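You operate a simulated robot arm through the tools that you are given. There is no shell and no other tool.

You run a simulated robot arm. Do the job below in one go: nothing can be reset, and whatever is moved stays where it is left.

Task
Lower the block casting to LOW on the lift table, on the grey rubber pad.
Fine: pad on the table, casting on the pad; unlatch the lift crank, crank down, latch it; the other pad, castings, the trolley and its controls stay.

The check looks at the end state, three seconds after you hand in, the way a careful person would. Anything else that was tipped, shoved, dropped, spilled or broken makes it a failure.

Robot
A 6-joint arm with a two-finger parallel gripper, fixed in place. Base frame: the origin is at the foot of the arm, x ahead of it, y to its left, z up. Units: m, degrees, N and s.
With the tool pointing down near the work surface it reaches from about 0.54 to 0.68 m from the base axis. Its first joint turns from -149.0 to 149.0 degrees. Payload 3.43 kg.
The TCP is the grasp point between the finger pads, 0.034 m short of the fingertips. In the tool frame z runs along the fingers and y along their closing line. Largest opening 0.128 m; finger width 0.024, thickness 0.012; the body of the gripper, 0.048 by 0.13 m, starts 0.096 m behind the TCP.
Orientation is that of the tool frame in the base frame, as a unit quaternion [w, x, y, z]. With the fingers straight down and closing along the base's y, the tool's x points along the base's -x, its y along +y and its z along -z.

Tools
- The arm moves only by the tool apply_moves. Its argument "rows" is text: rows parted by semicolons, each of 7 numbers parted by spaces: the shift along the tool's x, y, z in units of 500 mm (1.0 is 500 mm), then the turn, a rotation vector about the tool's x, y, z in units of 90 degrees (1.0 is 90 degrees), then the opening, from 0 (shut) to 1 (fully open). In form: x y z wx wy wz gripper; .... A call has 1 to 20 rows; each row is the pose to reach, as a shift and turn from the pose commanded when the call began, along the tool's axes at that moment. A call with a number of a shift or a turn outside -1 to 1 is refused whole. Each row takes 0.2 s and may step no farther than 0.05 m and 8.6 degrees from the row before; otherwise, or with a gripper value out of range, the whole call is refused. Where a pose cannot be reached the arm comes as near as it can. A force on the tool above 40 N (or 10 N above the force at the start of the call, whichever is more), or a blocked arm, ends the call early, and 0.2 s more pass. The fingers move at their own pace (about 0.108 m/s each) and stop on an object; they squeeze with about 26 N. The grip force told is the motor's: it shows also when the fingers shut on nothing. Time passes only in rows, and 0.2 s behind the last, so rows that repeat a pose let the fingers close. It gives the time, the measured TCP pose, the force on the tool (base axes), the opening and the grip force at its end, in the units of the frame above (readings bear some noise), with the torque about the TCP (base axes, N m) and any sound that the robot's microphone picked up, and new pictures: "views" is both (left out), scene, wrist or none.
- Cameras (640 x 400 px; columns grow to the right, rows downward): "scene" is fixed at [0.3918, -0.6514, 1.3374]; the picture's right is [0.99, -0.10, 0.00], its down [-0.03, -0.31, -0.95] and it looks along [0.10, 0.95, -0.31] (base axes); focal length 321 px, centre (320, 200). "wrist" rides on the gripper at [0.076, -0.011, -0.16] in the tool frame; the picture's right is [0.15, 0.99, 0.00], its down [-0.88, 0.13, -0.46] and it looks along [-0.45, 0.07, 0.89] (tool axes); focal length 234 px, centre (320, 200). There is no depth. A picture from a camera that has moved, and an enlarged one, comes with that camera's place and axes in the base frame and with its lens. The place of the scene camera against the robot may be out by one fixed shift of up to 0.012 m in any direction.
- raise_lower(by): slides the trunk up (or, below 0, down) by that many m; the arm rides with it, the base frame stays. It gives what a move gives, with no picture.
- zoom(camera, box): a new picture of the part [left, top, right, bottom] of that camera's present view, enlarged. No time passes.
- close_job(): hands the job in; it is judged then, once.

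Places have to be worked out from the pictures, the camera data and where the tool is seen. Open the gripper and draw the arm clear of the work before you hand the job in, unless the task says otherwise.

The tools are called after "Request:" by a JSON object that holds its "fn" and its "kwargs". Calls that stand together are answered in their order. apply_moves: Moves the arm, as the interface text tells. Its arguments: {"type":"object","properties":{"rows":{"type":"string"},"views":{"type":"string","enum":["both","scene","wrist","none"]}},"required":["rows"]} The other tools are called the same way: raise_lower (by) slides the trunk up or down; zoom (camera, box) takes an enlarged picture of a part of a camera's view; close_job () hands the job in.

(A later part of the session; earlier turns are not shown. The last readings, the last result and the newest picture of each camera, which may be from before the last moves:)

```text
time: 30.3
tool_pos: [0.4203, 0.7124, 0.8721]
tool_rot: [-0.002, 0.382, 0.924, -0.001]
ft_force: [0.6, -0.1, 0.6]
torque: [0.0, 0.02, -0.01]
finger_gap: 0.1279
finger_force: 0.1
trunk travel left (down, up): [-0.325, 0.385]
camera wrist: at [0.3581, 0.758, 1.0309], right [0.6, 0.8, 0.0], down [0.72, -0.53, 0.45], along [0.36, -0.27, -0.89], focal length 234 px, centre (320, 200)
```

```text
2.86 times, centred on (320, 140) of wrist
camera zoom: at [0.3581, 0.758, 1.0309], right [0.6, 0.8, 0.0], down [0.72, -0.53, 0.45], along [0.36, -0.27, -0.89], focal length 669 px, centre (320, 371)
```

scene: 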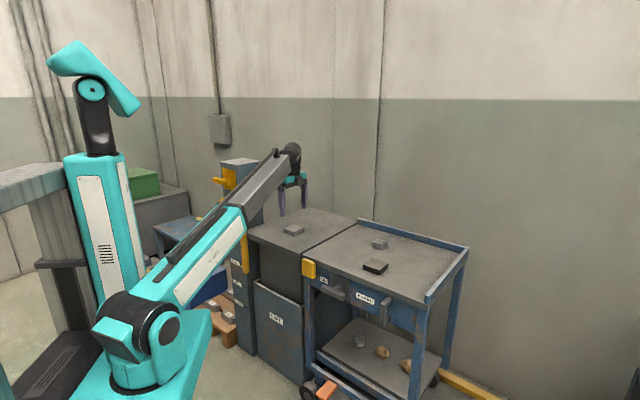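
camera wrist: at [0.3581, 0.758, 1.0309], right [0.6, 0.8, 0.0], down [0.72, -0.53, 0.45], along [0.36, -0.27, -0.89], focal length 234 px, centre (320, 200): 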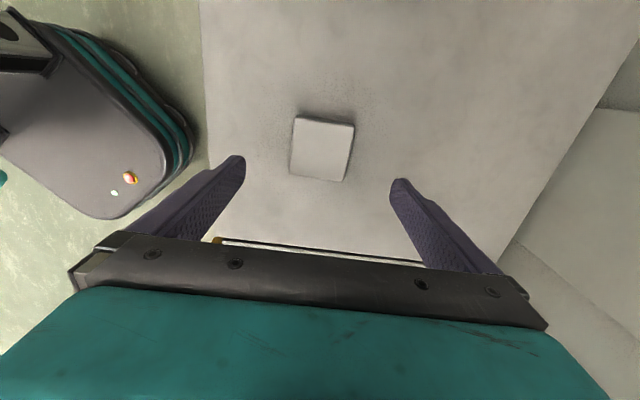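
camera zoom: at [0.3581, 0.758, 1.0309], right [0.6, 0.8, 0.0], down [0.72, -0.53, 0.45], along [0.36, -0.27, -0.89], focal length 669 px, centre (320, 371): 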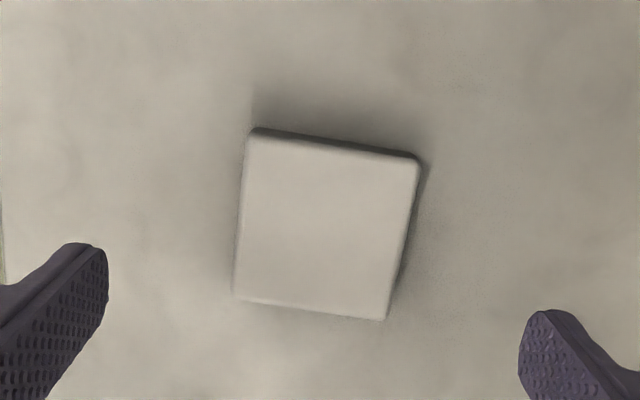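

The pad sits flat and square at about (0.4175, 0.716). Next I move the open gripper, same height, over the block casting at about (0.767, 0.530), to see whether that reach (0.93 m) is available and to measure the casting.

Request:
{"fn": "apply_moves", "kwargs": {"rows": "-0.0749 0.0231 0 0 0 0 1; -0.1497 0.0463 0 0 0 0 1; -0.2246 0.0694 0 0 0 0 1; -0.2994 0.0926 0 0 0 0 1; -0.3743 0.1157 0 0 0 0 1; -0.4492 0.1388 0 0 0 0 1; -0.524 0.162 0 0 0 0 1; -0.5989 0.1851 0 0 0 0 1; -0.6737 0.2083 0 0 0 0 1; -0.7486 0.2314 0 0 0 0 1; -0.7486 0.2314 0 0 0 0 1", "views": "both"}}

Request:
{"fn": "zoom", "kwargs": {"camera": "wrist", "box": [220, 70, 420, 210]}}

Request:
{"fn": "zoom", "kwargs": {"camera": "scene", "box": [330, 190, 430, 260]}}

```text
time: 32.7
tool_pos: [0.7392, 0.5114, 0.8603]
tool_rot: [-0.002, 0.383, 0.924, 0.0]
ft_force: [0.6, -0.8, 0.0]
torque: [0.0, -0.04, -0.02]
finger_gap: 0.128
finger_force: 0.0
out of reach, approached as far as the arm can: row 8, 9, 10, 11
trunk travel left (down, up): [-0.325, 0.385]
camera wrist: at [0.6776, 0.5562, 1.0202], right [0.6, 0.8, 0.0], down [0.72, -0.53, 0.45], along [0.36, -0.27, -0.89], focal length 234 px, centre (320, 200)
```

scene: 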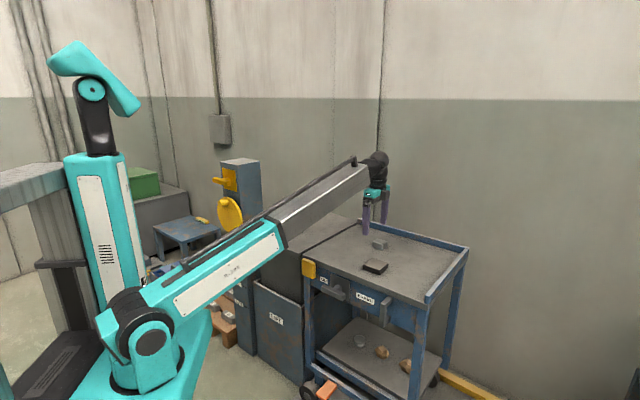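
wrist: 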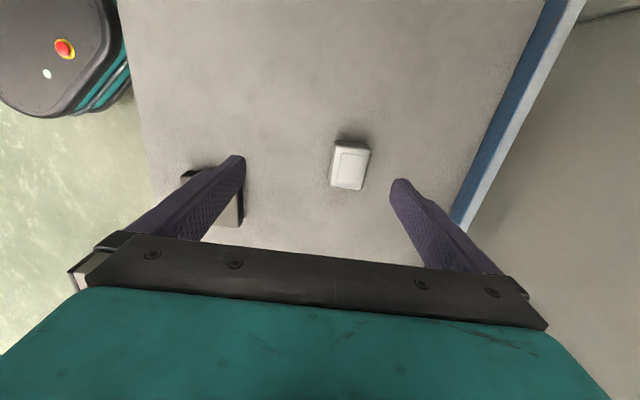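

```text
2.86 times, centred on (320, 140) of wrist
camera zoom: at [0.6776, 0.5562, 1.0202], right [0.6, 0.8, 0.0], down [0.72, -0.53, 0.45], along [0.36, -0.27, -0.89], focal length 669 px, centre (320, 371)
```

zoom: 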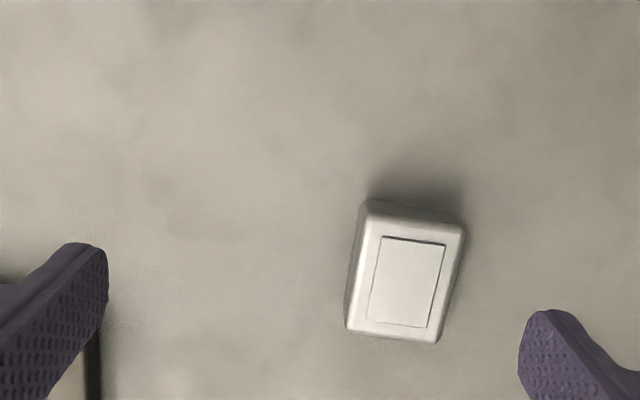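

```text
5.71 times, centred on (380, 225) of scene
camera zoom: at [0.3918, -0.6514, 1.3374], right [0.99, -0.1, 0.0], down [-0.03, -0.31, -0.95], along [0.1, 0.95, -0.31], focal length 1833 px, centre (-23, 57)
```

zoom: 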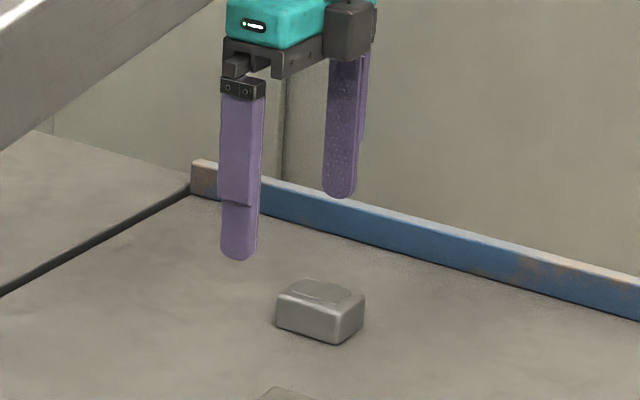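

The arm ran out of reach 3 cm short at this height (telescoping link at full length, sloping up). Raising the trunk while lowering the tool flattens the link and gains reach, so I raise the trunk 0.12 m first.

Request:
{"fn": "raise_lower", "kwargs": {"by": 0.12}}

Request:
{"fn": "apply_moves", "kwargs": {"rows": "0 0 0.04 0 0 0 1; 0 0 0.1 0 0 0 1; 0 0 0.16 0 0 0 1; 0 0 0.22 0 0 0 1; 0 0 0.24 0 0 0 1; 0 0 0.24 0 0 0 1", "views": "both"}}

```text
time: 34.2
tool_pos: [0.7389, 0.5108, 0.9801]
tool_rot: [-0.002, 0.383, 0.924, -0.001]
ft_force: [0.1, -0.6, -0.4]
torque: [-0.02, 0.0, 0.05]
finger_gap: 0.1281
finger_force: 0.1
trunk travel left (down, up): [-0.445, 0.265]
```

```text
time: 35.6
tool_pos: [0.7386, 0.5124, 0.8613]
tool_rot: [-0.002, 0.383, 0.924, 0.001]
ft_force: [0.0, -1.0, -0.7]
torque: [0.0, 0.02, -0.01]
finger_gap: 0.1277
finger_force: 0.1
trunk travel left (down, up): [-0.445, 0.265]
camera wrist: at [0.6767, 0.5572, 1.0207], right [0.6, 0.8, 0.0], down [0.72, -0.53, 0.45], along [0.36, -0.27, -0.89], focal length 234 px, centre (320, 200)
```

scene: 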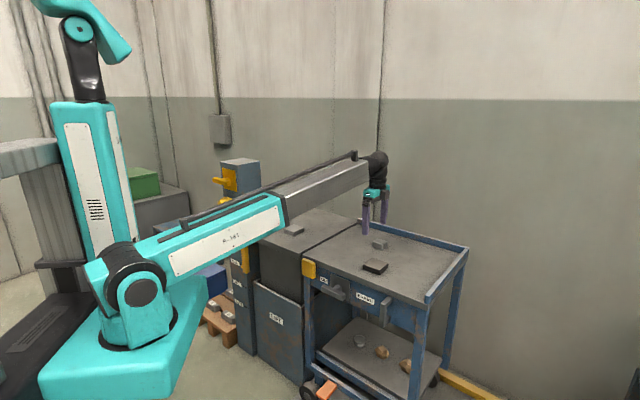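
wrist: 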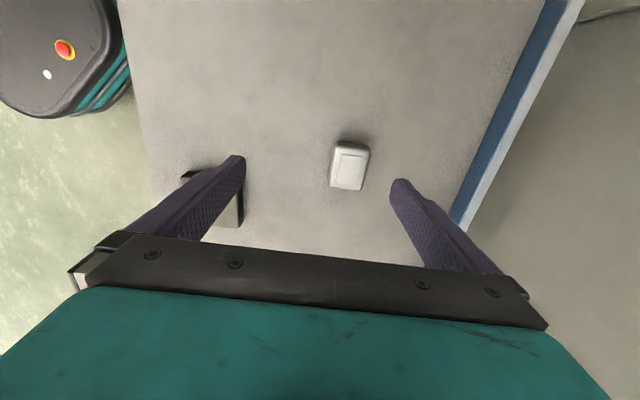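

The extra reach is there now. I shift out to (0.770, 0.531) and descend to TCP z ≈ 0.80, still above the casting, to verify centring.

Request:
{"fn": "apply_moves", "kwargs": {"rows": "-0.009 0.035 0 0 0 0 1; -0.018 0.0708 0 0 0 0 1; -0.018 0.0708 0.04 0 0 0 1; -0.018 0.0708 0.08 0 0 0 1; -0.018 0.0708 0.11 0 0 0 1; -0.018 0.0708 0.122 0 0 0 1; -0.018 0.0708 0.122 0 0 0 1", "views": "wrist"}}

Request:
{"fn": "zoom", "kwargs": {"camera": "wrist", "box": [220, 90, 420, 230]}}

Request:
{"fn": "zoom", "kwargs": {"camera": "scene", "box": [340, 200, 420, 260]}}

```text
time: 37.2
tool_pos: [0.7677, 0.5288, 0.7988]
tool_rot: [-0.001, 0.383, 0.924, 0.001]
ft_force: [0.4, 0.6, -0.1]
torque: [0.03, -0.03, -0.01]
finger_gap: 0.1279
finger_force: 0.1
out of reach, approached as far as the arm can: row 2, 3
trunk travel left (down, up): [-0.445, 0.265]
camera wrist: at [0.7067, 0.5749, 0.9585], right [0.6, 0.8, 0.0], down [0.71, -0.53, 0.45], along [0.36, -0.27, -0.89], focal length 234 px, centre (320, 200)
```

wrist: 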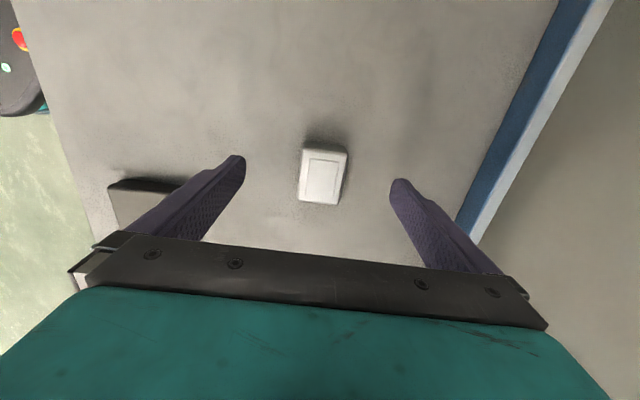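

```text
2.86 times, centred on (320, 160) of wrist
camera zoom: at [0.7067, 0.5749, 0.9585], right [0.6, 0.8, 0.0], down [0.71, -0.53, 0.45], along [0.36, -0.27, -0.89], focal length 669 px, centre (320, 314)
```

zoom: 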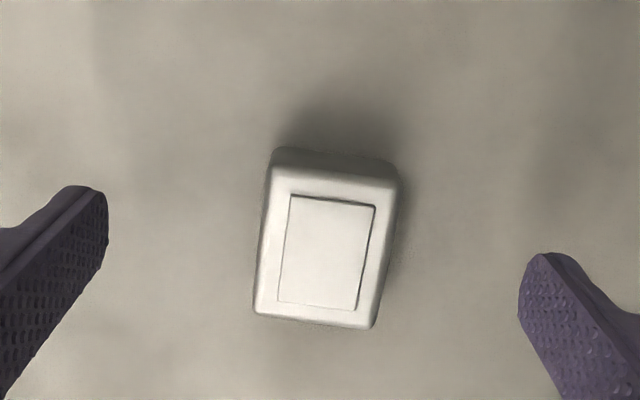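

```text
6.67 times, centred on (380, 230) of scene
camera zoom: at [0.3918, -0.6514, 1.3374], right [0.99, -0.1, 0.0], down [-0.03, -0.31, -0.95], along [0.1, 0.95, -0.31], focal length 2139 px, centre (-80, 0)
```

zoom: 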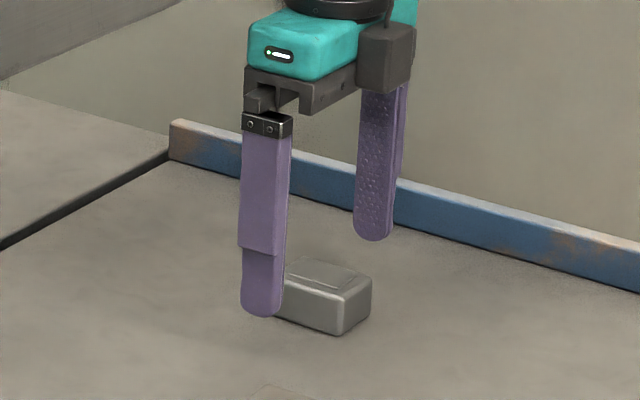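

The casting's centre measures at (0.7706, 0.5306), with its sides about 2° from my yaw. I trim 3 mm and 2°, descend so the tips are about 2 mm above the trolley top, and close.

Request:
{"fn": "apply_moves", "kwargs": {"rows": "-0.002 0.006 0.01 0 0 -0.022 1; -0.002 0.006 0.03 0 0 -0.022 1; -0.002 0.006 0.045 0 0 -0.022 1; -0.002 0.006 0.0545 0 0 -0.022 1; -0.002 0.006 0.0545 0 0 -0.022 1; -0.002 0.006 0.0545 0 0 -0.022 0; -0.002 0.006 0.0545 0 0 -0.022 0; -0.002 0.006 0.0545 0 0 -0.022 0; -0.002 0.006 0.0545 0 0 -0.022 0", "views": "wrist"}}

Request:
{"fn": "zoom", "kwargs": {"camera": "scene", "box": [340, 200, 420, 260]}}

Request:
{"fn": "zoom", "kwargs": {"camera": "wrist", "box": [220, 90, 420, 230]}}

```text
time: 39.2
tool_pos: [0.7709, 0.531, 0.7728]
tool_rot: [-0.001, 0.368, 0.93, 0.0]
ft_force: [-0.5, 1.3, 0.6]
torque: [-0.01, -0.01, -0.01]
finger_gap: 0.0416
finger_force: 26.6
out of reach, approached as far as the arm can: row 1
trunk travel left (down, up): [-0.445, 0.265]
camera wrist: at [0.707, 0.5734, 0.9318], right [0.57, 0.82, 0.0], down [0.73, -0.51, 0.45], along [0.37, -0.26, -0.89], focal length 234 px, centre (320, 200)
```

wrist: 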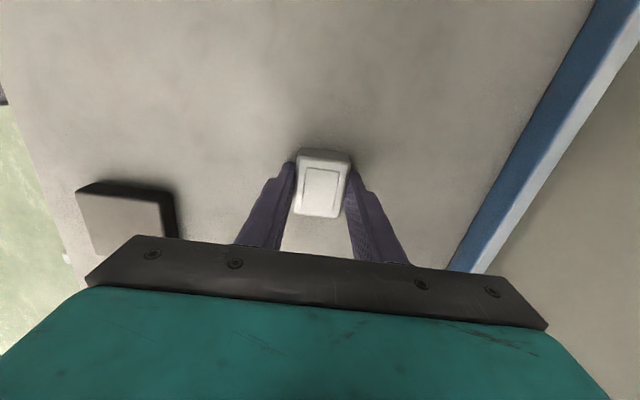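

```text
6.67 times, centred on (380, 230) of scene
camera zoom: at [0.3918, -0.6514, 1.3374], right [0.99, -0.1, 0.0], down [-0.03, -0.31, -0.95], along [0.1, 0.95, -0.31], focal length 2139 px, centre (-80, 0)
```

zoom: 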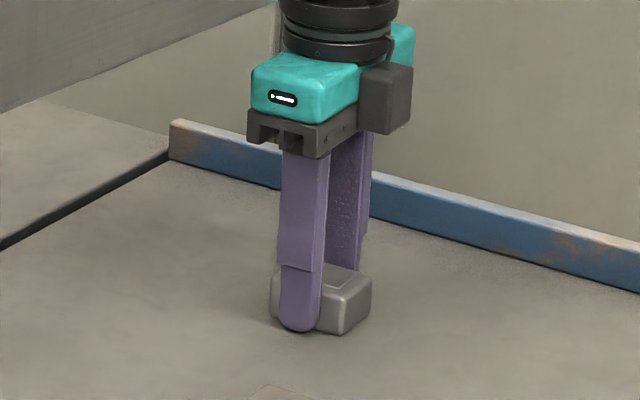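

```text
2.86 times, centred on (320, 160) of wrist
camera zoom: at [0.707, 0.5734, 0.9318], right [0.57, 0.82, 0.0], down [0.73, -0.51, 0.45], along [0.37, -0.26, -0.89], focal length 669 px, centre (320, 314)
```

zoom: 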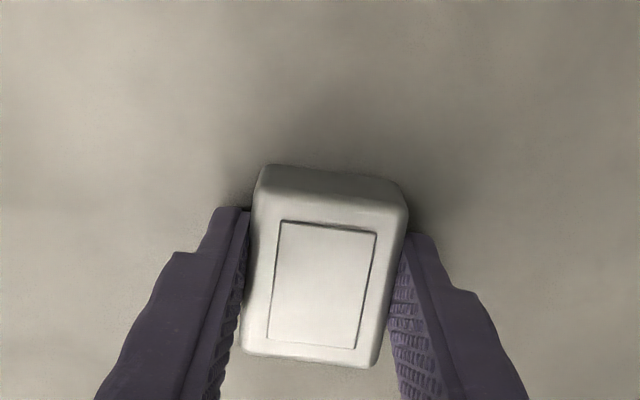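

The casting is gripped across its sides (gap 0.0416 m) and centred. I lift it slowly by 2 cm and check that it comes along.

Request:
{"fn": "apply_moves", "kwargs": {"rows": "0 0 -0.004 0 0 0 0; 0 0 -0.009 0 0 0 0; 0 0 -0.015 0 0 0 0; 0 0 -0.022 0 0 0 0; 0 0 -0.03 0 0 0 0; 0 0 -0.038 0 0 0 0; 0 0 -0.038 0 0 0 0", "views": "wrist"}}

Request:
{"fn": "zoom", "kwargs": {"camera": "scene", "box": [340, 200, 420, 260]}}

```text
time: 40.8
tool_pos: [0.7694, 0.5291, 0.791]
tool_rot: [0.0, 0.367, 0.93, 0.0]
ft_force: [-0.4, -0.9, -1.4]
torque: [0.01, -0.01, -0.03]
finger_gap: 0.0415
finger_force: 26.5
out of reach, approached as far as the arm can: row 5, 6, 7
trunk travel left (down, up): [-0.445, 0.265]
camera wrist: at [0.7065, 0.5723, 0.9504], right [0.57, 0.82, 0.0], down [0.73, -0.51, 0.45], along [0.37, -0.26, -0.89], focal length 234 px, centre (320, 200)
```

wrist: 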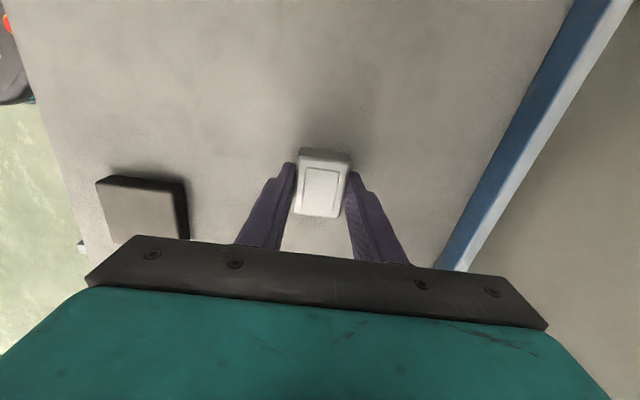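

```text
6.67 times, centred on (380, 230) of scene
camera zoom: at [0.3918, -0.6514, 1.3374], right [0.99, -0.1, 0.0], down [-0.03, -0.31, -0.95], along [0.1, 0.95, -0.31], focal length 2139 px, centre (-80, 0)
```

zoom: 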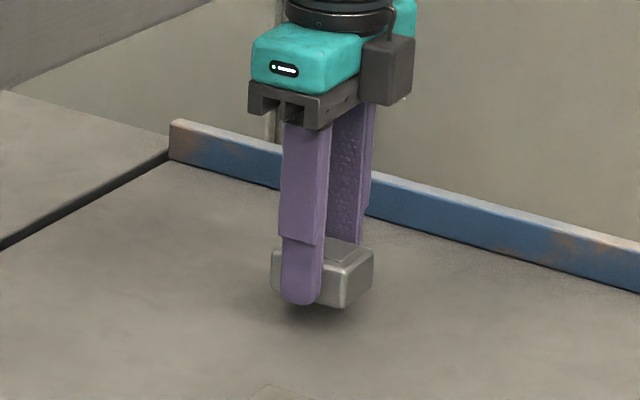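

The casting is lifted. I carry it up and over to the pad at (0.4175, 0.716), squaring the yaw with the pad.

Request:
{"fn": "apply_moves", "kwargs": {"rows": "0.02 -0.0054 -0.02 0 0 0.002 0; 0.06 -0.0162 -0.05 0 0 0.004 0; 0.12 -0.0324 -0.09 0 0 0.006 0; 0.19 -0.0513 -0.13 0 0 0.008 0; 0.26 -0.0702 -0.15 0 0 0.01 0; 0.33 -0.089 -0.15 0 0 0.012 0; 0.40 -0.108 -0.15 0 0 0.014 0; 0.47 -0.1268 -0.15 0 0 0.016 0; 0.54 -0.1457 -0.15 0 0 0.018 0; 0.61 -0.1646 -0.15 0 0 0.02 0; 0.68 -0.1835 -0.15 0 0 0.021 0; 0.735 -0.1983 -0.15 0 0 0.021 0; 0.7694 -0.2076 -0.15 0 0 0.021 0; 0.7694 -0.2076 -0.15 0 0 0.021 0", "views": "both"}}

Request:
{"fn": "zoom", "kwargs": {"camera": "scene", "box": [260, 180, 340, 240]}}

Request:
{"fn": "zoom", "kwargs": {"camera": "wrist", "box": [220, 90, 420, 230]}}

```text
time: 43.8
tool_pos: [0.4196, 0.717, 0.8686]
tool_rot: [-0.001, 0.382, 0.924, -0.001]
ft_force: [0.6, 0.5, -1.3]
torque: [0.02, -0.03, 0.0]
finger_gap: 0.0419
finger_force: 25.8
trunk travel left (down, up): [-0.445, 0.265]
camera wrist: at [0.3571, 0.7614, 1.0282], right [0.6, 0.8, 0.0], down [0.72, -0.53, 0.45], along [0.36, -0.27, -0.89], focal length 234 px, centre (320, 200)
```

scene: 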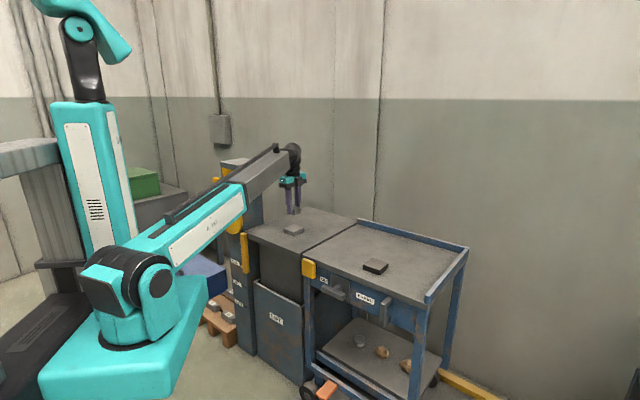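
wrist: 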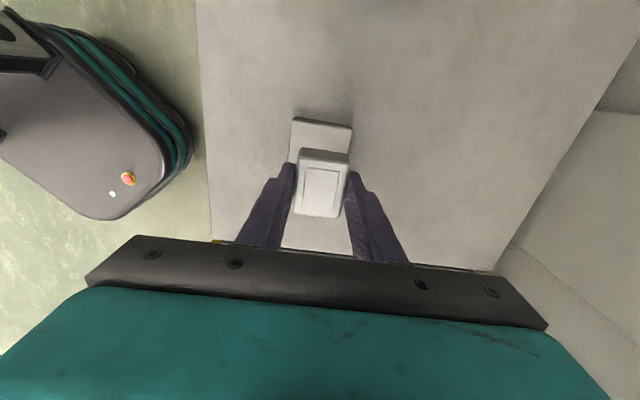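

```text
6.67 times, centred on (300, 210) of scene
camera zoom: at [0.3918, -0.6514, 1.3374], right [0.99, -0.1, 0.0], down [-0.03, -0.31, -0.95], along [0.1, 0.95, -0.31], focal length 2139 px, centre (453, 133)
```

zoom: 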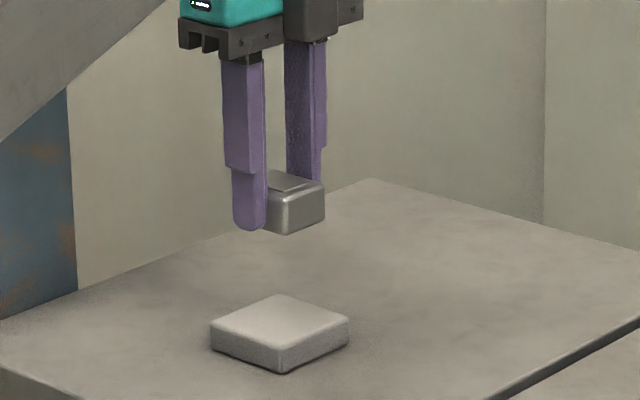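

```text
2.86 times, centred on (320, 160) of wrist
camera zoom: at [0.3571, 0.7614, 1.0282], right [0.6, 0.8, 0.0], down [0.72, -0.53, 0.45], along [0.36, -0.27, -0.89], focal length 669 px, centre (320, 314)
```

zoom: 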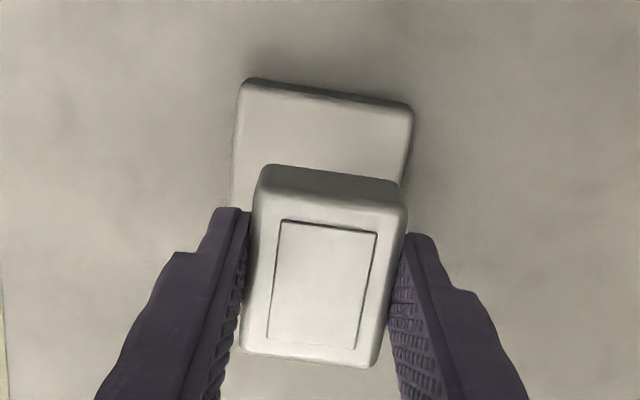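

The casting's centre is right at the TCP, 2 mm off the pad's centre. I trim that and descend to TCP 0.803, then feel down in 1 mm steps.

Request:
{"fn": "apply_moves", "kwargs": {"rows": "0.0014 -0.0042 0.03 0 0 0 0; 0.0014 -0.0042 0.07 0 0 0 0; 0.0014 -0.0042 0.1 0 0 0 0; 0.0014 -0.0042 0.12 0 0 0 0; 0.0014 -0.0042 0.13 0 0 0 0; 0.0014 -0.0042 0.134 0 0 0 0; 0.0014 -0.0042 0.137 0 0 0 0; 0.0014 -0.0042 0.137 0 0 0 0", "views": "wrist"}}

Request:
{"fn": "zoom", "kwargs": {"camera": "scene", "box": [260, 190, 340, 250]}}

```text
time: 45.6
tool_pos: [0.4154, 0.7166, 0.7989]
tool_rot: [-0.002, 0.383, 0.924, 0.0]
ft_force: [0.3, 0.0, -1.0]
torque: [-0.01, 0.03, 0.03]
finger_gap: 0.0416
finger_force: 25.9
trunk travel left (down, up): [-0.445, 0.265]
camera wrist: at [0.3542, 0.7609, 0.9581], right [0.6, 0.8, 0.0], down [0.72, -0.53, 0.45], along [0.36, -0.27, -0.89], focal length 234 px, centre (320, 200)
```

wrist: 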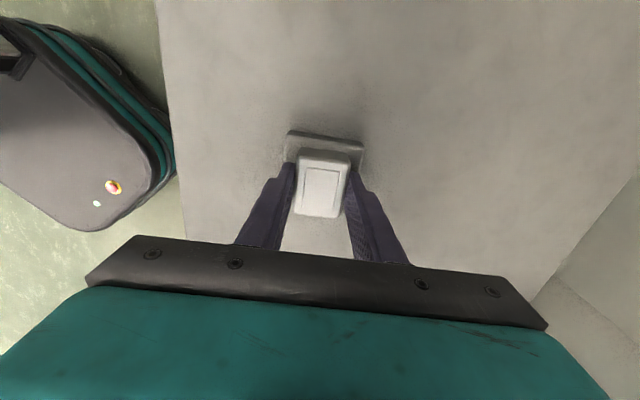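

```text
6.67 times, centred on (300, 220) of scene
camera zoom: at [0.3918, -0.6514, 1.3374], right [0.99, -0.1, 0.0], down [-0.03, -0.31, -0.95], along [0.1, 0.95, -0.31], focal length 2139 px, centre (453, 67)
```

zoom: 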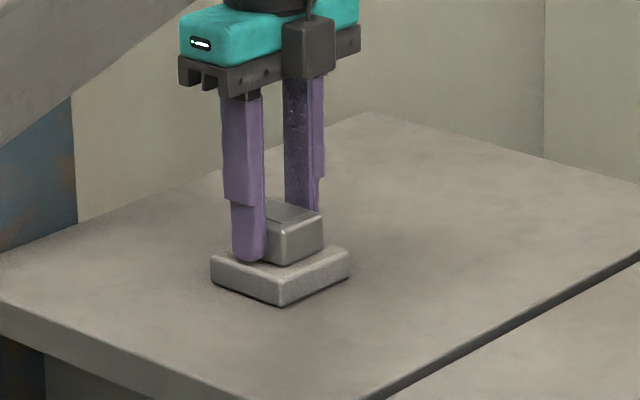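

The casting is within a few millimetres of the pad, well centred. I continue down in 1 mm steps until the force shows contact.

Request:
{"fn": "apply_moves", "kwargs": {"rows": "0 0 0.002 0 0 0 0; 0 0 0.004 0 0 0 0; 0 0 0.006 0 0 0 0; 0 0 0.006 0 0 0 0", "views": "none"}}

```text
time: 46.6
tool_pos: [0.4151, 0.7165, 0.7978]
tool_rot: [-0.001, 0.382, 0.924, 0.002]
ft_force: [-0.6, 1.2, 17.8]
torque: [-0.09, -0.1, -0.03]
finger_gap: 0.0416
finger_force: 25.9
trunk travel left (down, up): [-0.445, 0.265]
```

The casting rests on the pad (17.8 N, level). I ease off 1 mm, open, and rise clear by 10 cm.

Request:
{"fn": "apply_moves", "kwargs": {"rows": "0 0 -0.003 0 0 0 0; 0 0 -0.003 0 0 0 0.45; 0 0 -0.003 0 0 0 0.6; 0 0 -0.003 0 0 0 0.8; 0 0 -0.003 0 0 0 1; 0 0 -0.04 0 0 0 1; 0 0 -0.1 0 0 0 1; 0 0 -0.16 0 0 0 1; 0 0 -0.2 0 0 0 1; 0 0 -0.2 0 0 0 1", "views": "both"}}

Request:
{"fn": "zoom", "kwargs": {"camera": "scene", "box": [260, 190, 340, 250]}}

Request:
{"fn": "zoom", "kwargs": {"camera": "wrist", "box": [220, 70, 420, 210]}}

```text
time: 48.8
tool_pos: [0.4173, 0.7162, 0.8971]
tool_rot: [-0.001, 0.383, 0.924, 0.001]
ft_force: [-0.7, -0.9, -0.6]
torque: [0.01, 0.0, -0.01]
finger_gap: 0.1279
finger_force: 0.2
trunk travel left (down, up): [-0.445, 0.265]
camera wrist: at [0.3553, 0.7615, 1.0568], right [0.6, 0.8, 0.0], down [0.72, -0.53, 0.45], along [0.36, -0.27, -0.89], focal length 234 px, centre (320, 200)
```

scene: 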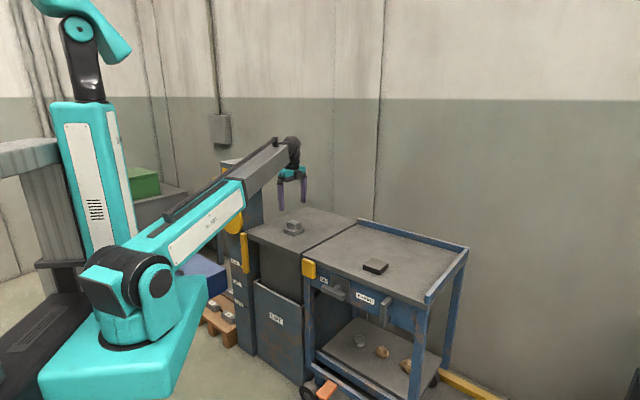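
wrist: 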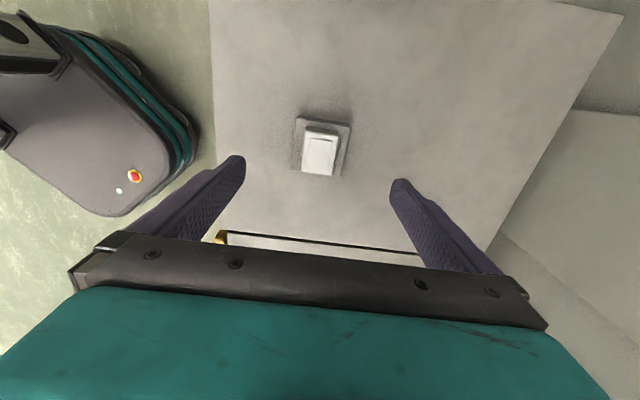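

```text
6.67 times, centred on (300, 220) of scene
camera zoom: at [0.3918, -0.6514, 1.3374], right [0.99, -0.1, 0.0], down [-0.03, -0.31, -0.95], along [0.1, 0.95, -0.31], focal length 2139 px, centre (453, 67)
```

zoom: 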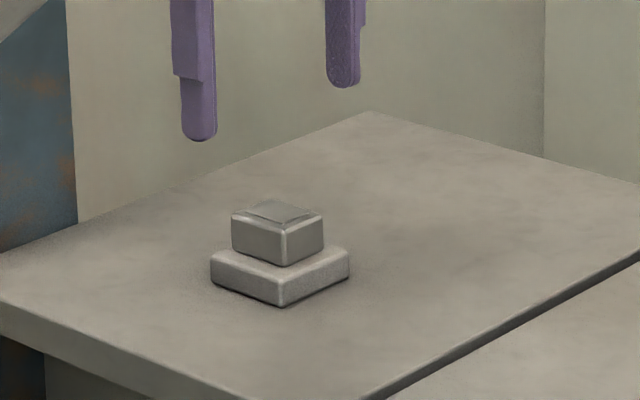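

```text
2.86 times, centred on (320, 140) of wrist
camera zoom: at [0.3553, 0.7615, 1.0568], right [0.6, 0.8, 0.0], down [0.72, -0.53, 0.45], along [0.36, -0.27, -0.89], focal length 669 px, centre (320, 371)
```

zoom: 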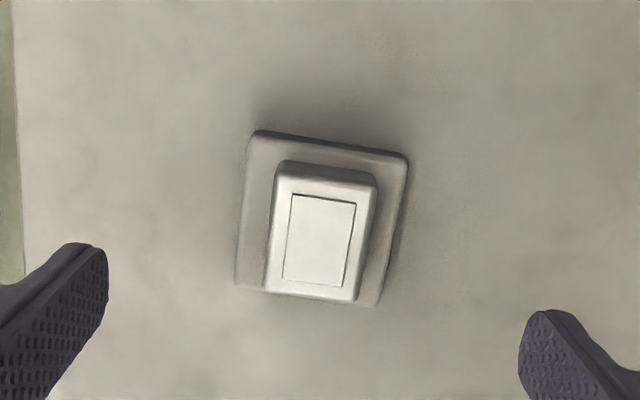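

The casting is centred on the pad on the lift table. Now for the lift controls: I rise, back away from the table and pitch the tool 45° so the wrist camera looks at the column's front face (latch T-handle at z ≈ 0.98, wheel at z ≈ 0.84), staying about 10 cm clear of them.

Request:
{"fn": "apply_moves", "kwargs": {"rows": "0 0 -0.08 0 0 0 1; 0 0 -0.16 0 0 0 1; 0 0 -0.24 0 0 0 1; 0 0 -0.326 0 0 0 1; 0 -0.08 -0.326 0 0 0 1; 0 -0.16 -0.326 0 0 0 1; 0 -0.25 -0.326 0 0 0 1; 0 -0.34 -0.326 0 0 0 1; 0 -0.43 -0.326 0 0 0 1; 0.0577 -0.4633 -0.326 -0.05 0 0 1; 0.1154 -0.4966 -0.326 -0.1 0 0 1; 0.1731 -0.5299 -0.326 -0.15 0 0 1; 0.2308 -0.5632 -0.326 -0.2 0 0 1; 0.2885 -0.5965 -0.326 -0.25 0 0 1; 0.3462 -0.6298 -0.326 -0.3 0 0 1; 0.4039 -0.6631 -0.326 -0.35 0 0 1; 0.4616 -0.6964 -0.326 -0.4 0 0 1; 0.5193 -0.7297 -0.326 -0.45 0 0 1; 0.577 -0.763 -0.326 -0.5 0 0 1; 0.577 -0.763 -0.326 -0.5 0 0 1", "views": "both"}}

```text
time: 53.0
tool_pos: [-0.0582, 0.6512, 1.0601]
tool_rot: [0.145, 0.354, 0.853, 0.354]
ft_force: [-0.5, 0.3, -0.4]
torque: [0.0, -0.02, 0.02]
finger_gap: 0.128
finger_force: 0.0
out of reach, approached as far as the arm can: row 7, 8, 9
trunk travel left (down, up): [-0.445, 0.265]
camera wrist: at [-0.1969, 0.618, 1.1646], right [0.39, 0.6, 0.7], down [0.46, -0.79, 0.41], along [0.8, 0.16, -0.58], focal length 234 px, centre (320, 200)
```

scene: 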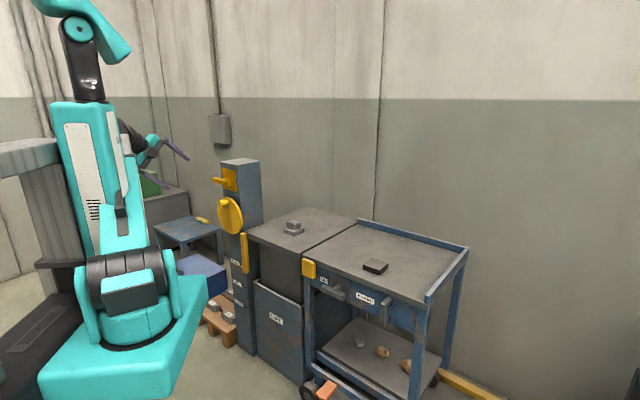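
wrist: 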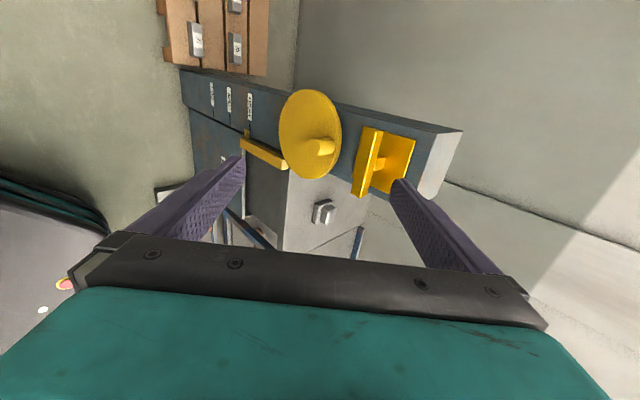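

Good view of the column now. I zoom on the latch, the wheel and the level marks.

Request:
{"fn": "zoom", "kwargs": {"camera": "wrist", "box": [330, 110, 430, 210]}}

Request:
{"fn": "zoom", "kwargs": {"camera": "wrist", "box": [260, 80, 360, 190]}}

Request:
{"fn": "zoom", "kwargs": {"camera": "wrist", "box": [180, 60, 300, 180]}}

Request:
{"fn": "zoom", "kwargs": {"camera": "scene", "box": [205, 150, 265, 260]}}

```text
4.00 times, centred on (380, 160) of wrist
camera zoom: at [-0.1969, 0.618, 1.1646], right [0.39, 0.6, 0.7], down [0.46, -0.79, 0.41], along [0.8, 0.16, -0.58], focal length 937 px, centre (80, 360)
```

zoom: 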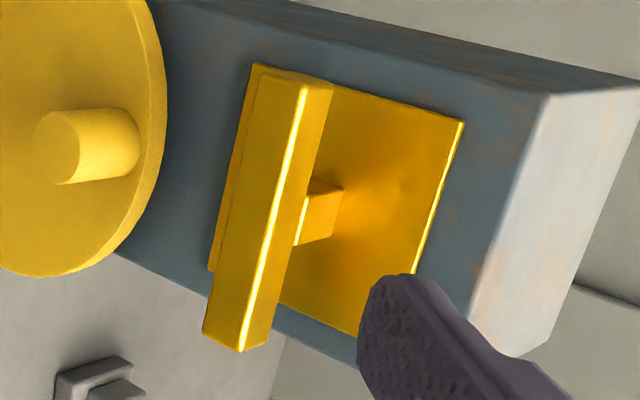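

```text
3.64 times, centred on (310, 135) of wrist
camera zoom: at [-0.1969, 0.618, 1.1646], right [0.39, 0.6, 0.7], down [0.46, -0.79, 0.41], along [0.8, 0.16, -0.58], focal length 852 px, centre (356, 436)
```

zoom: 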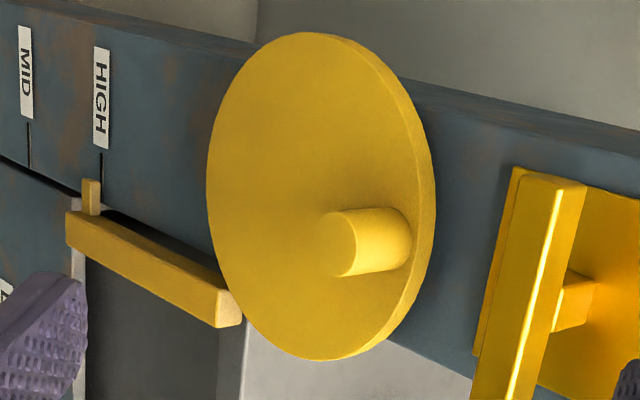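

```text
3.33 times, centred on (240, 120) of wrist
camera zoom: at [-0.1969, 0.618, 1.1646], right [0.39, 0.6, 0.7], down [0.46, -0.79, 0.41], along [0.8, 0.16, -0.58], focal length 781 px, centre (587, 467)
```

zoom: 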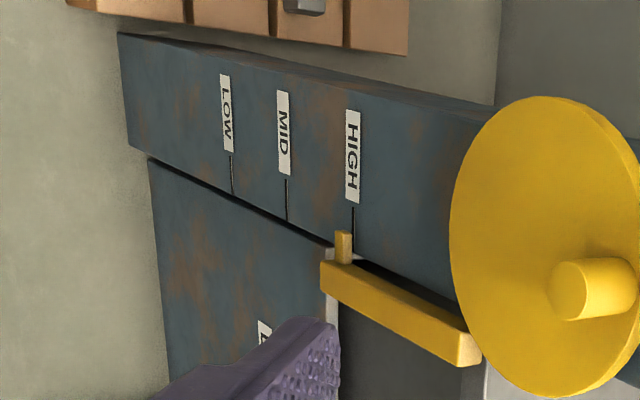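

```text
3.64 times, centred on (235, 205) of scene
camera zoom: at [0.3918, -0.6514, 1.3374], right [0.99, -0.1, 0.0], down [-0.03, -0.31, -0.95], along [0.1, 0.95, -0.31], focal length 1167 px, centre (629, 182)
```

zoom: 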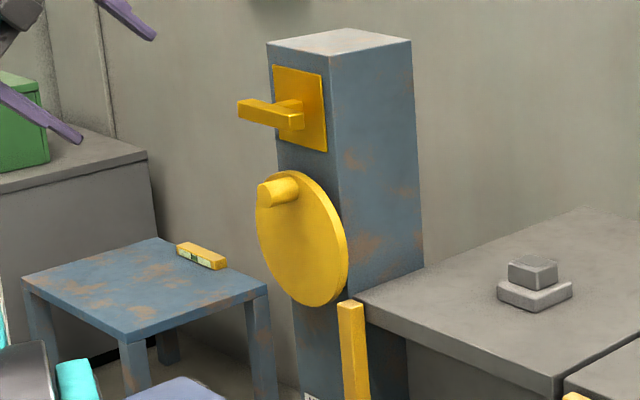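

The geometry is clear. The latch is a T-handle with a horizontal bar (axis at u ≈ -0.473, z ≈ 0.98, bar front 0.60 m out along the 45° direction), and the crank knob is at the top of the wheel (z ≈ 0.88). The pointer reads HIGH. For a horizontal approach I need the shoulder lower, so I lower the trunk 0.30 m; the tool stays about 10 cm in front of everything.

Request:
{"fn": "raise_lower", "kwargs": {"by": -0.3}}

Request:
{"fn": "apply_moves", "kwargs": {"rows": "0 0 0 0 0 0 1", "views": "both"}}

```text
time: 56.0
tool_pos: [-0.0576, 0.6511, 0.76]
tool_rot: [0.145, 0.353, 0.854, 0.354]
ft_force: [-0.4, 0.0, 0.8]
torque: [-0.01, 0.01, -0.01]
finger_gap: 0.1282
finger_force: 0.2
trunk travel left (down, up): [-0.145, 0.565]
```

```text
time: 56.4
tool_pos: [-0.0577, 0.651, 0.7596]
tool_rot: [0.145, 0.354, 0.854, 0.354]
ft_force: [0.6, -0.7, 1.2]
torque: [0.03, -0.04, -0.01]
finger_gap: 0.1279
finger_force: 0.1
trunk travel left (down, up): [-0.145, 0.565]
camera wrist: at [-0.1963, 0.6179, 0.8647], right [0.39, 0.6, 0.7], down [0.46, -0.79, 0.41], along [0.8, 0.16, -0.58], focal length 234 px, centre (320, 200)
```

scene: 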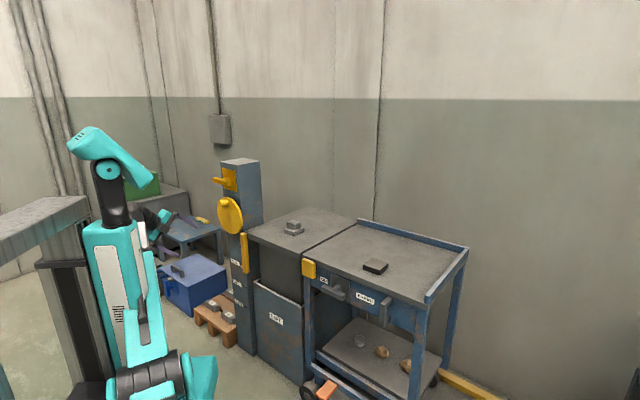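
wrist: 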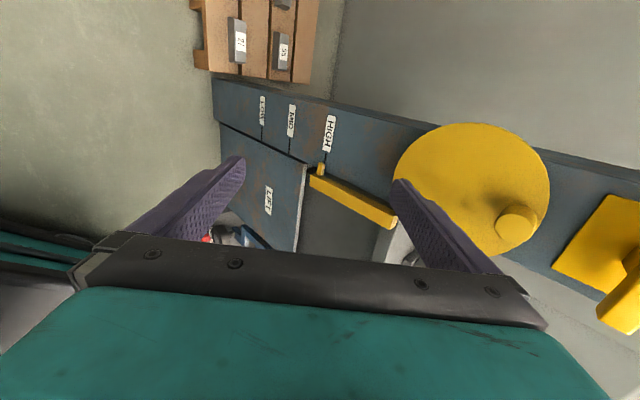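

This lower viewpoint gives a second sight line to the wheel, knob and latch. I zoom to triangulate them.

Request:
{"fn": "zoom", "kwargs": {"camera": "wrist", "box": [380, 100, 580, 270]}}

Request:
{"fn": "zoom", "kwargs": {"camera": "wrist", "box": [220, 90, 400, 240]}}

```text
2.35 times, centred on (480, 185) of wrist
camera zoom: at [-0.1963, 0.6179, 0.8647], right [0.39, 0.6, 0.7], down [0.46, -0.79, 0.41], along [0.8, 0.16, -0.58], focal length 551 px, centre (-56, 235)
```

zoom: 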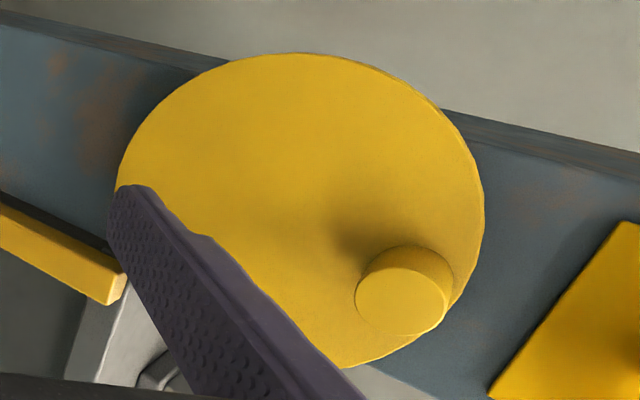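

```text
2.67 times, centred on (310, 165) of wrist
camera zoom: at [-0.1963, 0.6179, 0.8647], right [0.39, 0.6, 0.7], down [0.46, -0.79, 0.41], along [0.8, 0.16, -0.58], focal length 624 px, centre (347, 293)
```

zoom: 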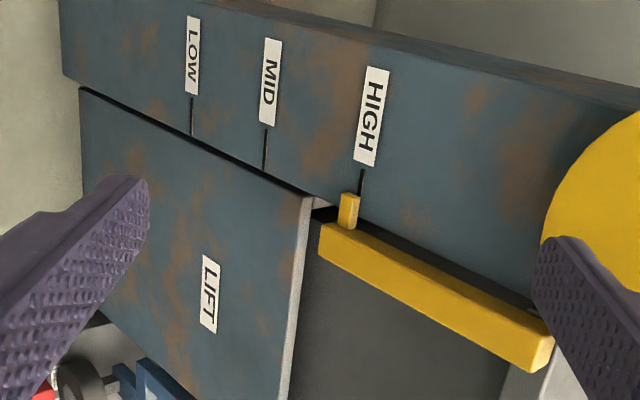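

Triangulation gives the wheel axis at (u -0.473, z 0.809), knob at radius 0.067 with its end at n 0.598, and the latch axis at (u -0.473, z 0.980). I swing the tool to horizontal, fingers closing vertically and half open, stopping with the tips 4.5 cm in front of the latch bar.

Request:
{"fn": "apply_moves", "kwargs": {"rows": "-0.0056 0.0454 -0.017 -0.05 0 0 0.5; -0.0112 0.0908 -0.0339 -0.1 0 0 0.5; -0.0168 0.1361 -0.0509 -0.15 0 0 0.5; -0.0224 0.1815 -0.0678 -0.2 0 0 0.5; -0.028 0.2269 -0.0848 -0.25 0 0 0.5; -0.0336 0.2723 -0.1018 -0.3 0 0 0.5; -0.0392 0.3177 -0.1187 -0.35 0 0 0.5; -0.0448 0.363 -0.1357 -0.4 0 0 0.5; -0.0504 0.4084 -0.1526 -0.45 0 0 0.5; -0.056 0.4538 -0.1696 -0.5 0 0 0.5; -0.056 0.4538 -0.1696 -0.5 0 0 0.5", "views": "both"}}

Request:
{"fn": "zoom", "kwargs": {"camera": "wrist", "box": [220, 60, 440, 250]}}

Request:
{"fn": "zoom", "kwargs": {"camera": "scene", "box": [180, 140, 280, 230]}}

```text
time: 58.8
tool_pos: [0.0346, 0.7026, 0.9785]
tool_rot: [0.27, 0.272, 0.653, 0.653]
ft_force: [-0.4, -0.6, 0.6]
torque: [-0.02, -0.03, -0.02]
finger_gap: 0.0641
finger_force: 0.1
trunk travel left (down, up): [-0.145, 0.565]
camera wrist: at [-0.1324, 0.6418, 0.9674], right [-0.1, 0.1, 0.99], down [0.3, -0.94, 0.13], along [0.95, 0.31, 0.07], focal length 234 px, centre (320, 200)
```

scene: 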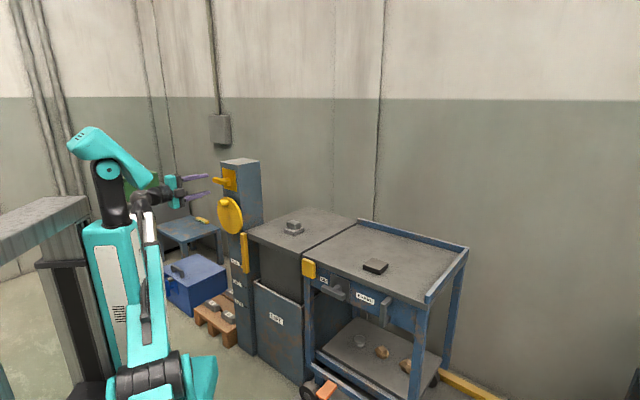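
wrist: 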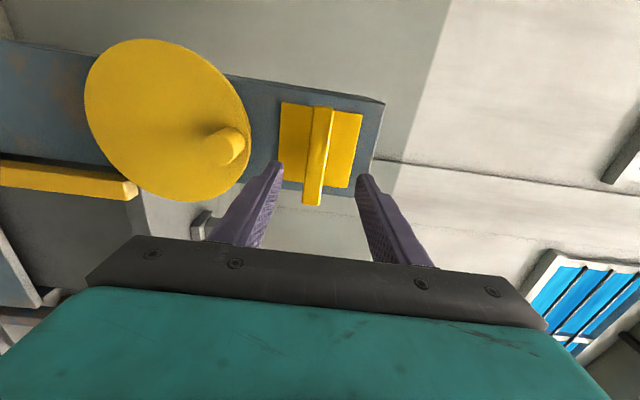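

```text
2.11 times, centred on (330, 155) of wrist
camera zoom: at [-0.1324, 0.6418, 0.9674], right [-0.1, 0.1, 0.99], down [0.3, -0.94, 0.13], along [0.95, 0.31, 0.07], focal length 493 px, centre (299, 295)
```

zoom: 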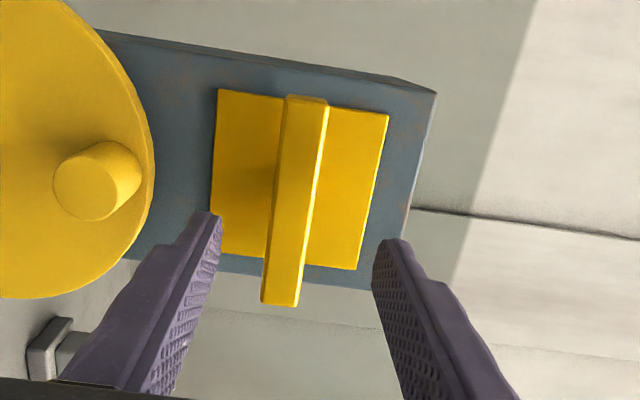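

```text
4.44 times, centred on (230, 185) of scene
camera zoom: at [0.3918, -0.6514, 1.3374], right [0.99, -0.1, 0.0], down [-0.03, -0.31, -0.95], along [0.1, 0.95, -0.31], focal length 1426 px, centre (720, 267)
```

zoom: 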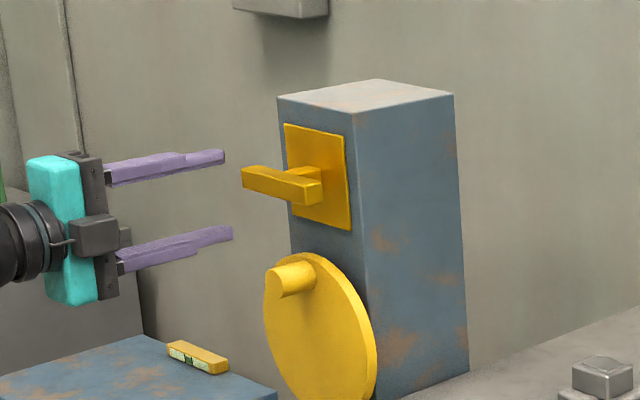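

The tool is horizontal and lined up with the latch bar at u -0.472, z 0.9785. I advance 7.5 cm so the tips straddle the bar (stopping short of the plate), then close.

Request:
{"fn": "apply_moves", "kwargs": {"rows": "0.002 -0.003 0.03 0 0 0 0.5; 0.002 -0.003 0.06 0 0 0 0.5; 0.002 -0.003 0.09 0 0 0 0.5; 0.002 -0.003 0.115 0 0 0 0.5; 0.002 -0.003 0.135 0 0 0 0.5; 0.002 -0.003 0.15 0 0 0 0.5; 0.002 -0.003 0.15 0 0 0 0.5; 0.002 -0.003 0.15 0 0 0 0; 0.002 -0.003 0.15 0 0 0 0; 0.002 -0.003 0.15 0 0 0 0", "views": "both"}}

Request:
{"fn": "zoom", "kwargs": {"camera": "scene", "box": [180, 140, 280, 230]}}

```text
time: 61.0
tool_pos: [0.0877, 0.7562, 0.9746]
tool_rot: [0.268, 0.272, 0.655, 0.652]
ft_force: [-3.4, -12.9, -27.8]
torque: [0.39, -0.25, -0.06]
finger_gap: 0.0217
finger_force: 45.4
trunk travel left (down, up): [-0.145, 0.565]
camera wrist: at [-0.0803, 0.6965, 0.9651], right [-0.1, 0.11, 0.99], down [0.3, -0.94, 0.13], along [0.95, 0.31, 0.06], focal length 234 px, centre (320, 200)
```

scene: 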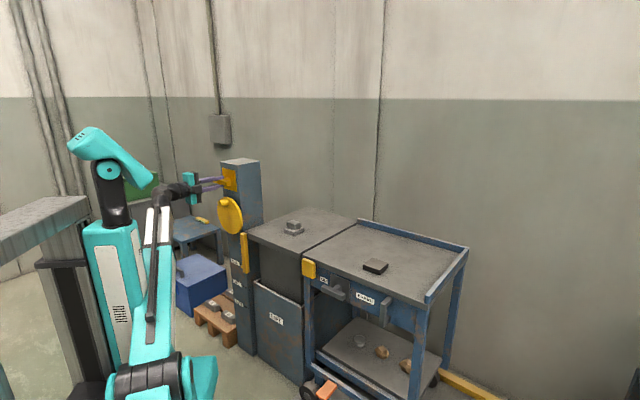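
wrist: 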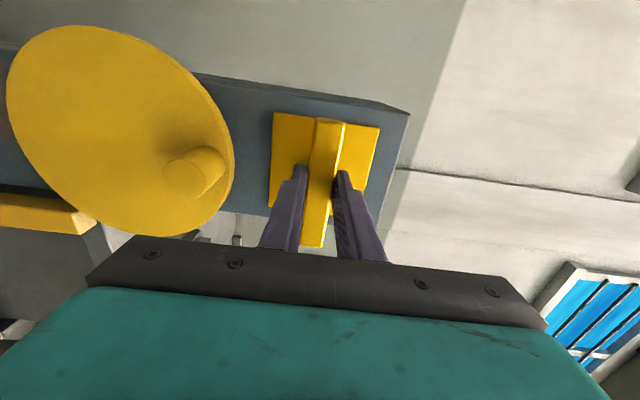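

```text
4.44 times, centred on (230, 185) of scene
camera zoom: at [0.3918, -0.6514, 1.3374], right [0.99, -0.1, 0.0], down [-0.03, -0.31, -0.95], along [0.1, 0.95, -0.31], focal length 1426 px, centre (720, 267)
```

zoom: 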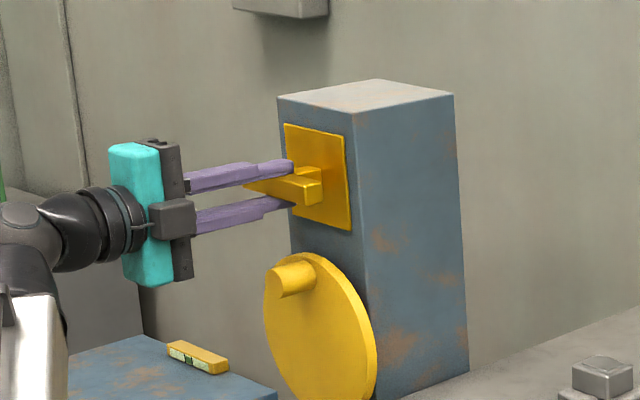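

Grip is on the bar (gap 0.0217 m) with -28 N vertical, so the bar sits slightly lower than my command. I ease down 2.5 mm and back 1 mm to relieve the load before turning.

Request:
{"fn": "apply_moves", "kwargs": {"rows": "0 -0.003 -0.001 0 0 0 0; 0 -0.005 -0.002 0 0 0 0; 0 -0.005 -0.002 0 0 0 0", "views": "none"}}

```text
time: 61.8
tool_pos: [0.0871, 0.7553, 0.9757]
tool_rot: [0.27, 0.272, 0.653, 0.653]
ft_force: [4.1, 7.9, -11.8]
torque: [0.0, 0.15, -1.28]
finger_gap: 0.0215
finger_force: 45.4
trunk travel left (down, up): [-0.145, 0.565]
```

The load is much reduced, so the bar's axis is at about z 0.974. I now try turning the handle: first 9° clockwise about the tool axis, reading the torque.

Request:
{"fn": "apply_moves", "kwargs": {"rows": "0 -0.002 0.001 0 0 0.03 0; 0 -0.002 0.001 0 0 0.06 0; 0 -0.002 0.001 0 0 0.1 0; 0 -0.002 0.001 0 0 0.1 0", "views": "wrist"}}

```text
time: 62.8
tool_pos: [0.0871, 0.7564, 0.976]
tool_rot: [0.216, 0.321, 0.63, 0.674]
ft_force: [7.1, 20.6, 8.5]
torque: [-0.13, 0.09, -0.76]
finger_gap: 0.0218
finger_force: 44.6
trunk travel left (down, up): [-0.145, 0.565]
camera wrist: at [-0.0806, 0.6964, 0.9764], right [0.01, -0.01, 1.0], down [0.31, -0.95, -0.01], along [0.95, 0.31, -0.01], focal length 234 px, centre (320, 200)
```

wrist: 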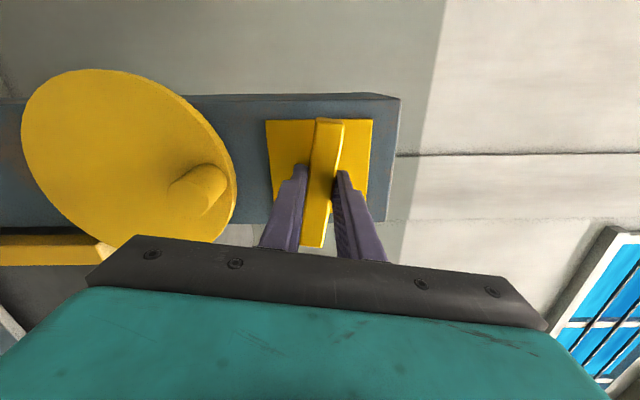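

The handle turns with the hand with almost no resisting torque, so clockwise is free. I correct the small axial offset and continue turning another 36°.

Request:
{"fn": "apply_moves", "kwargs": {"rows": "0.001 0 0.002 0 0 0.04 0; 0.001 0 0.003 0 0 0.1 0; 0.001 0 0.003 0 0 0.16 0; 0.001 0 0.003 0 0 0.22 0; 0.001 0 0.003 0 0 0.28 0; 0.001 0 0.003 0 0 0.34 0; 0.001 0 0.003 0 0 0.4 0; 0.001 0 0.003 0 0 0.4 0", "views": "both"}}

```text
time: 63.9
tool_pos: [0.0871, 0.7557, 0.9776]
tool_rot: [0.102, 0.415, 0.59, 0.685]
ft_force: [-2.2, 13.0, -14.9]
torque: [0.87, -0.82, 0.8]
finger_gap: 0.0229
finger_force: 45.3
out of reach, approached as far as the arm can: row 4, 5
trunk travel left (down, up): [-0.145, 0.565]
stopped in row 5: the force on the tool passed its limit at 58 N (the readings are from after the stop); the commanded pose is now the measured one
camera wrist: at [-0.0748, 0.6901, 1.0078], right [0.25, -0.19, 0.95], down [0.29, -0.92, -0.26], along [0.92, 0.34, -0.18], focal length 234 px, centre (320, 200)
```

scene: 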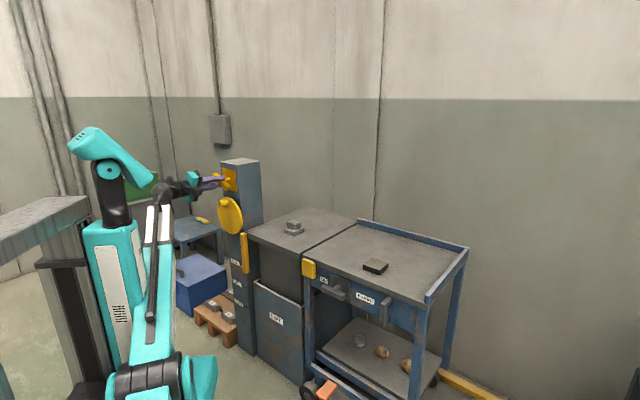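
wrist: 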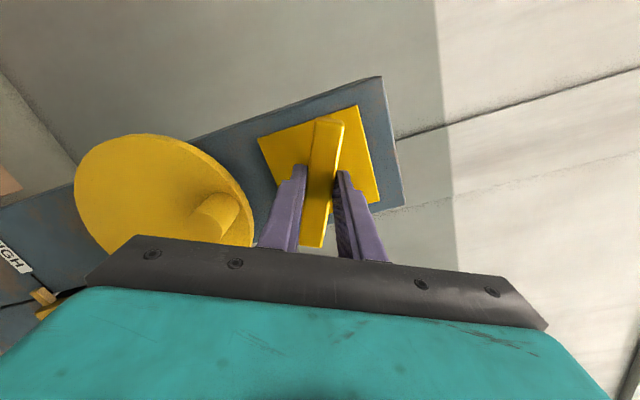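

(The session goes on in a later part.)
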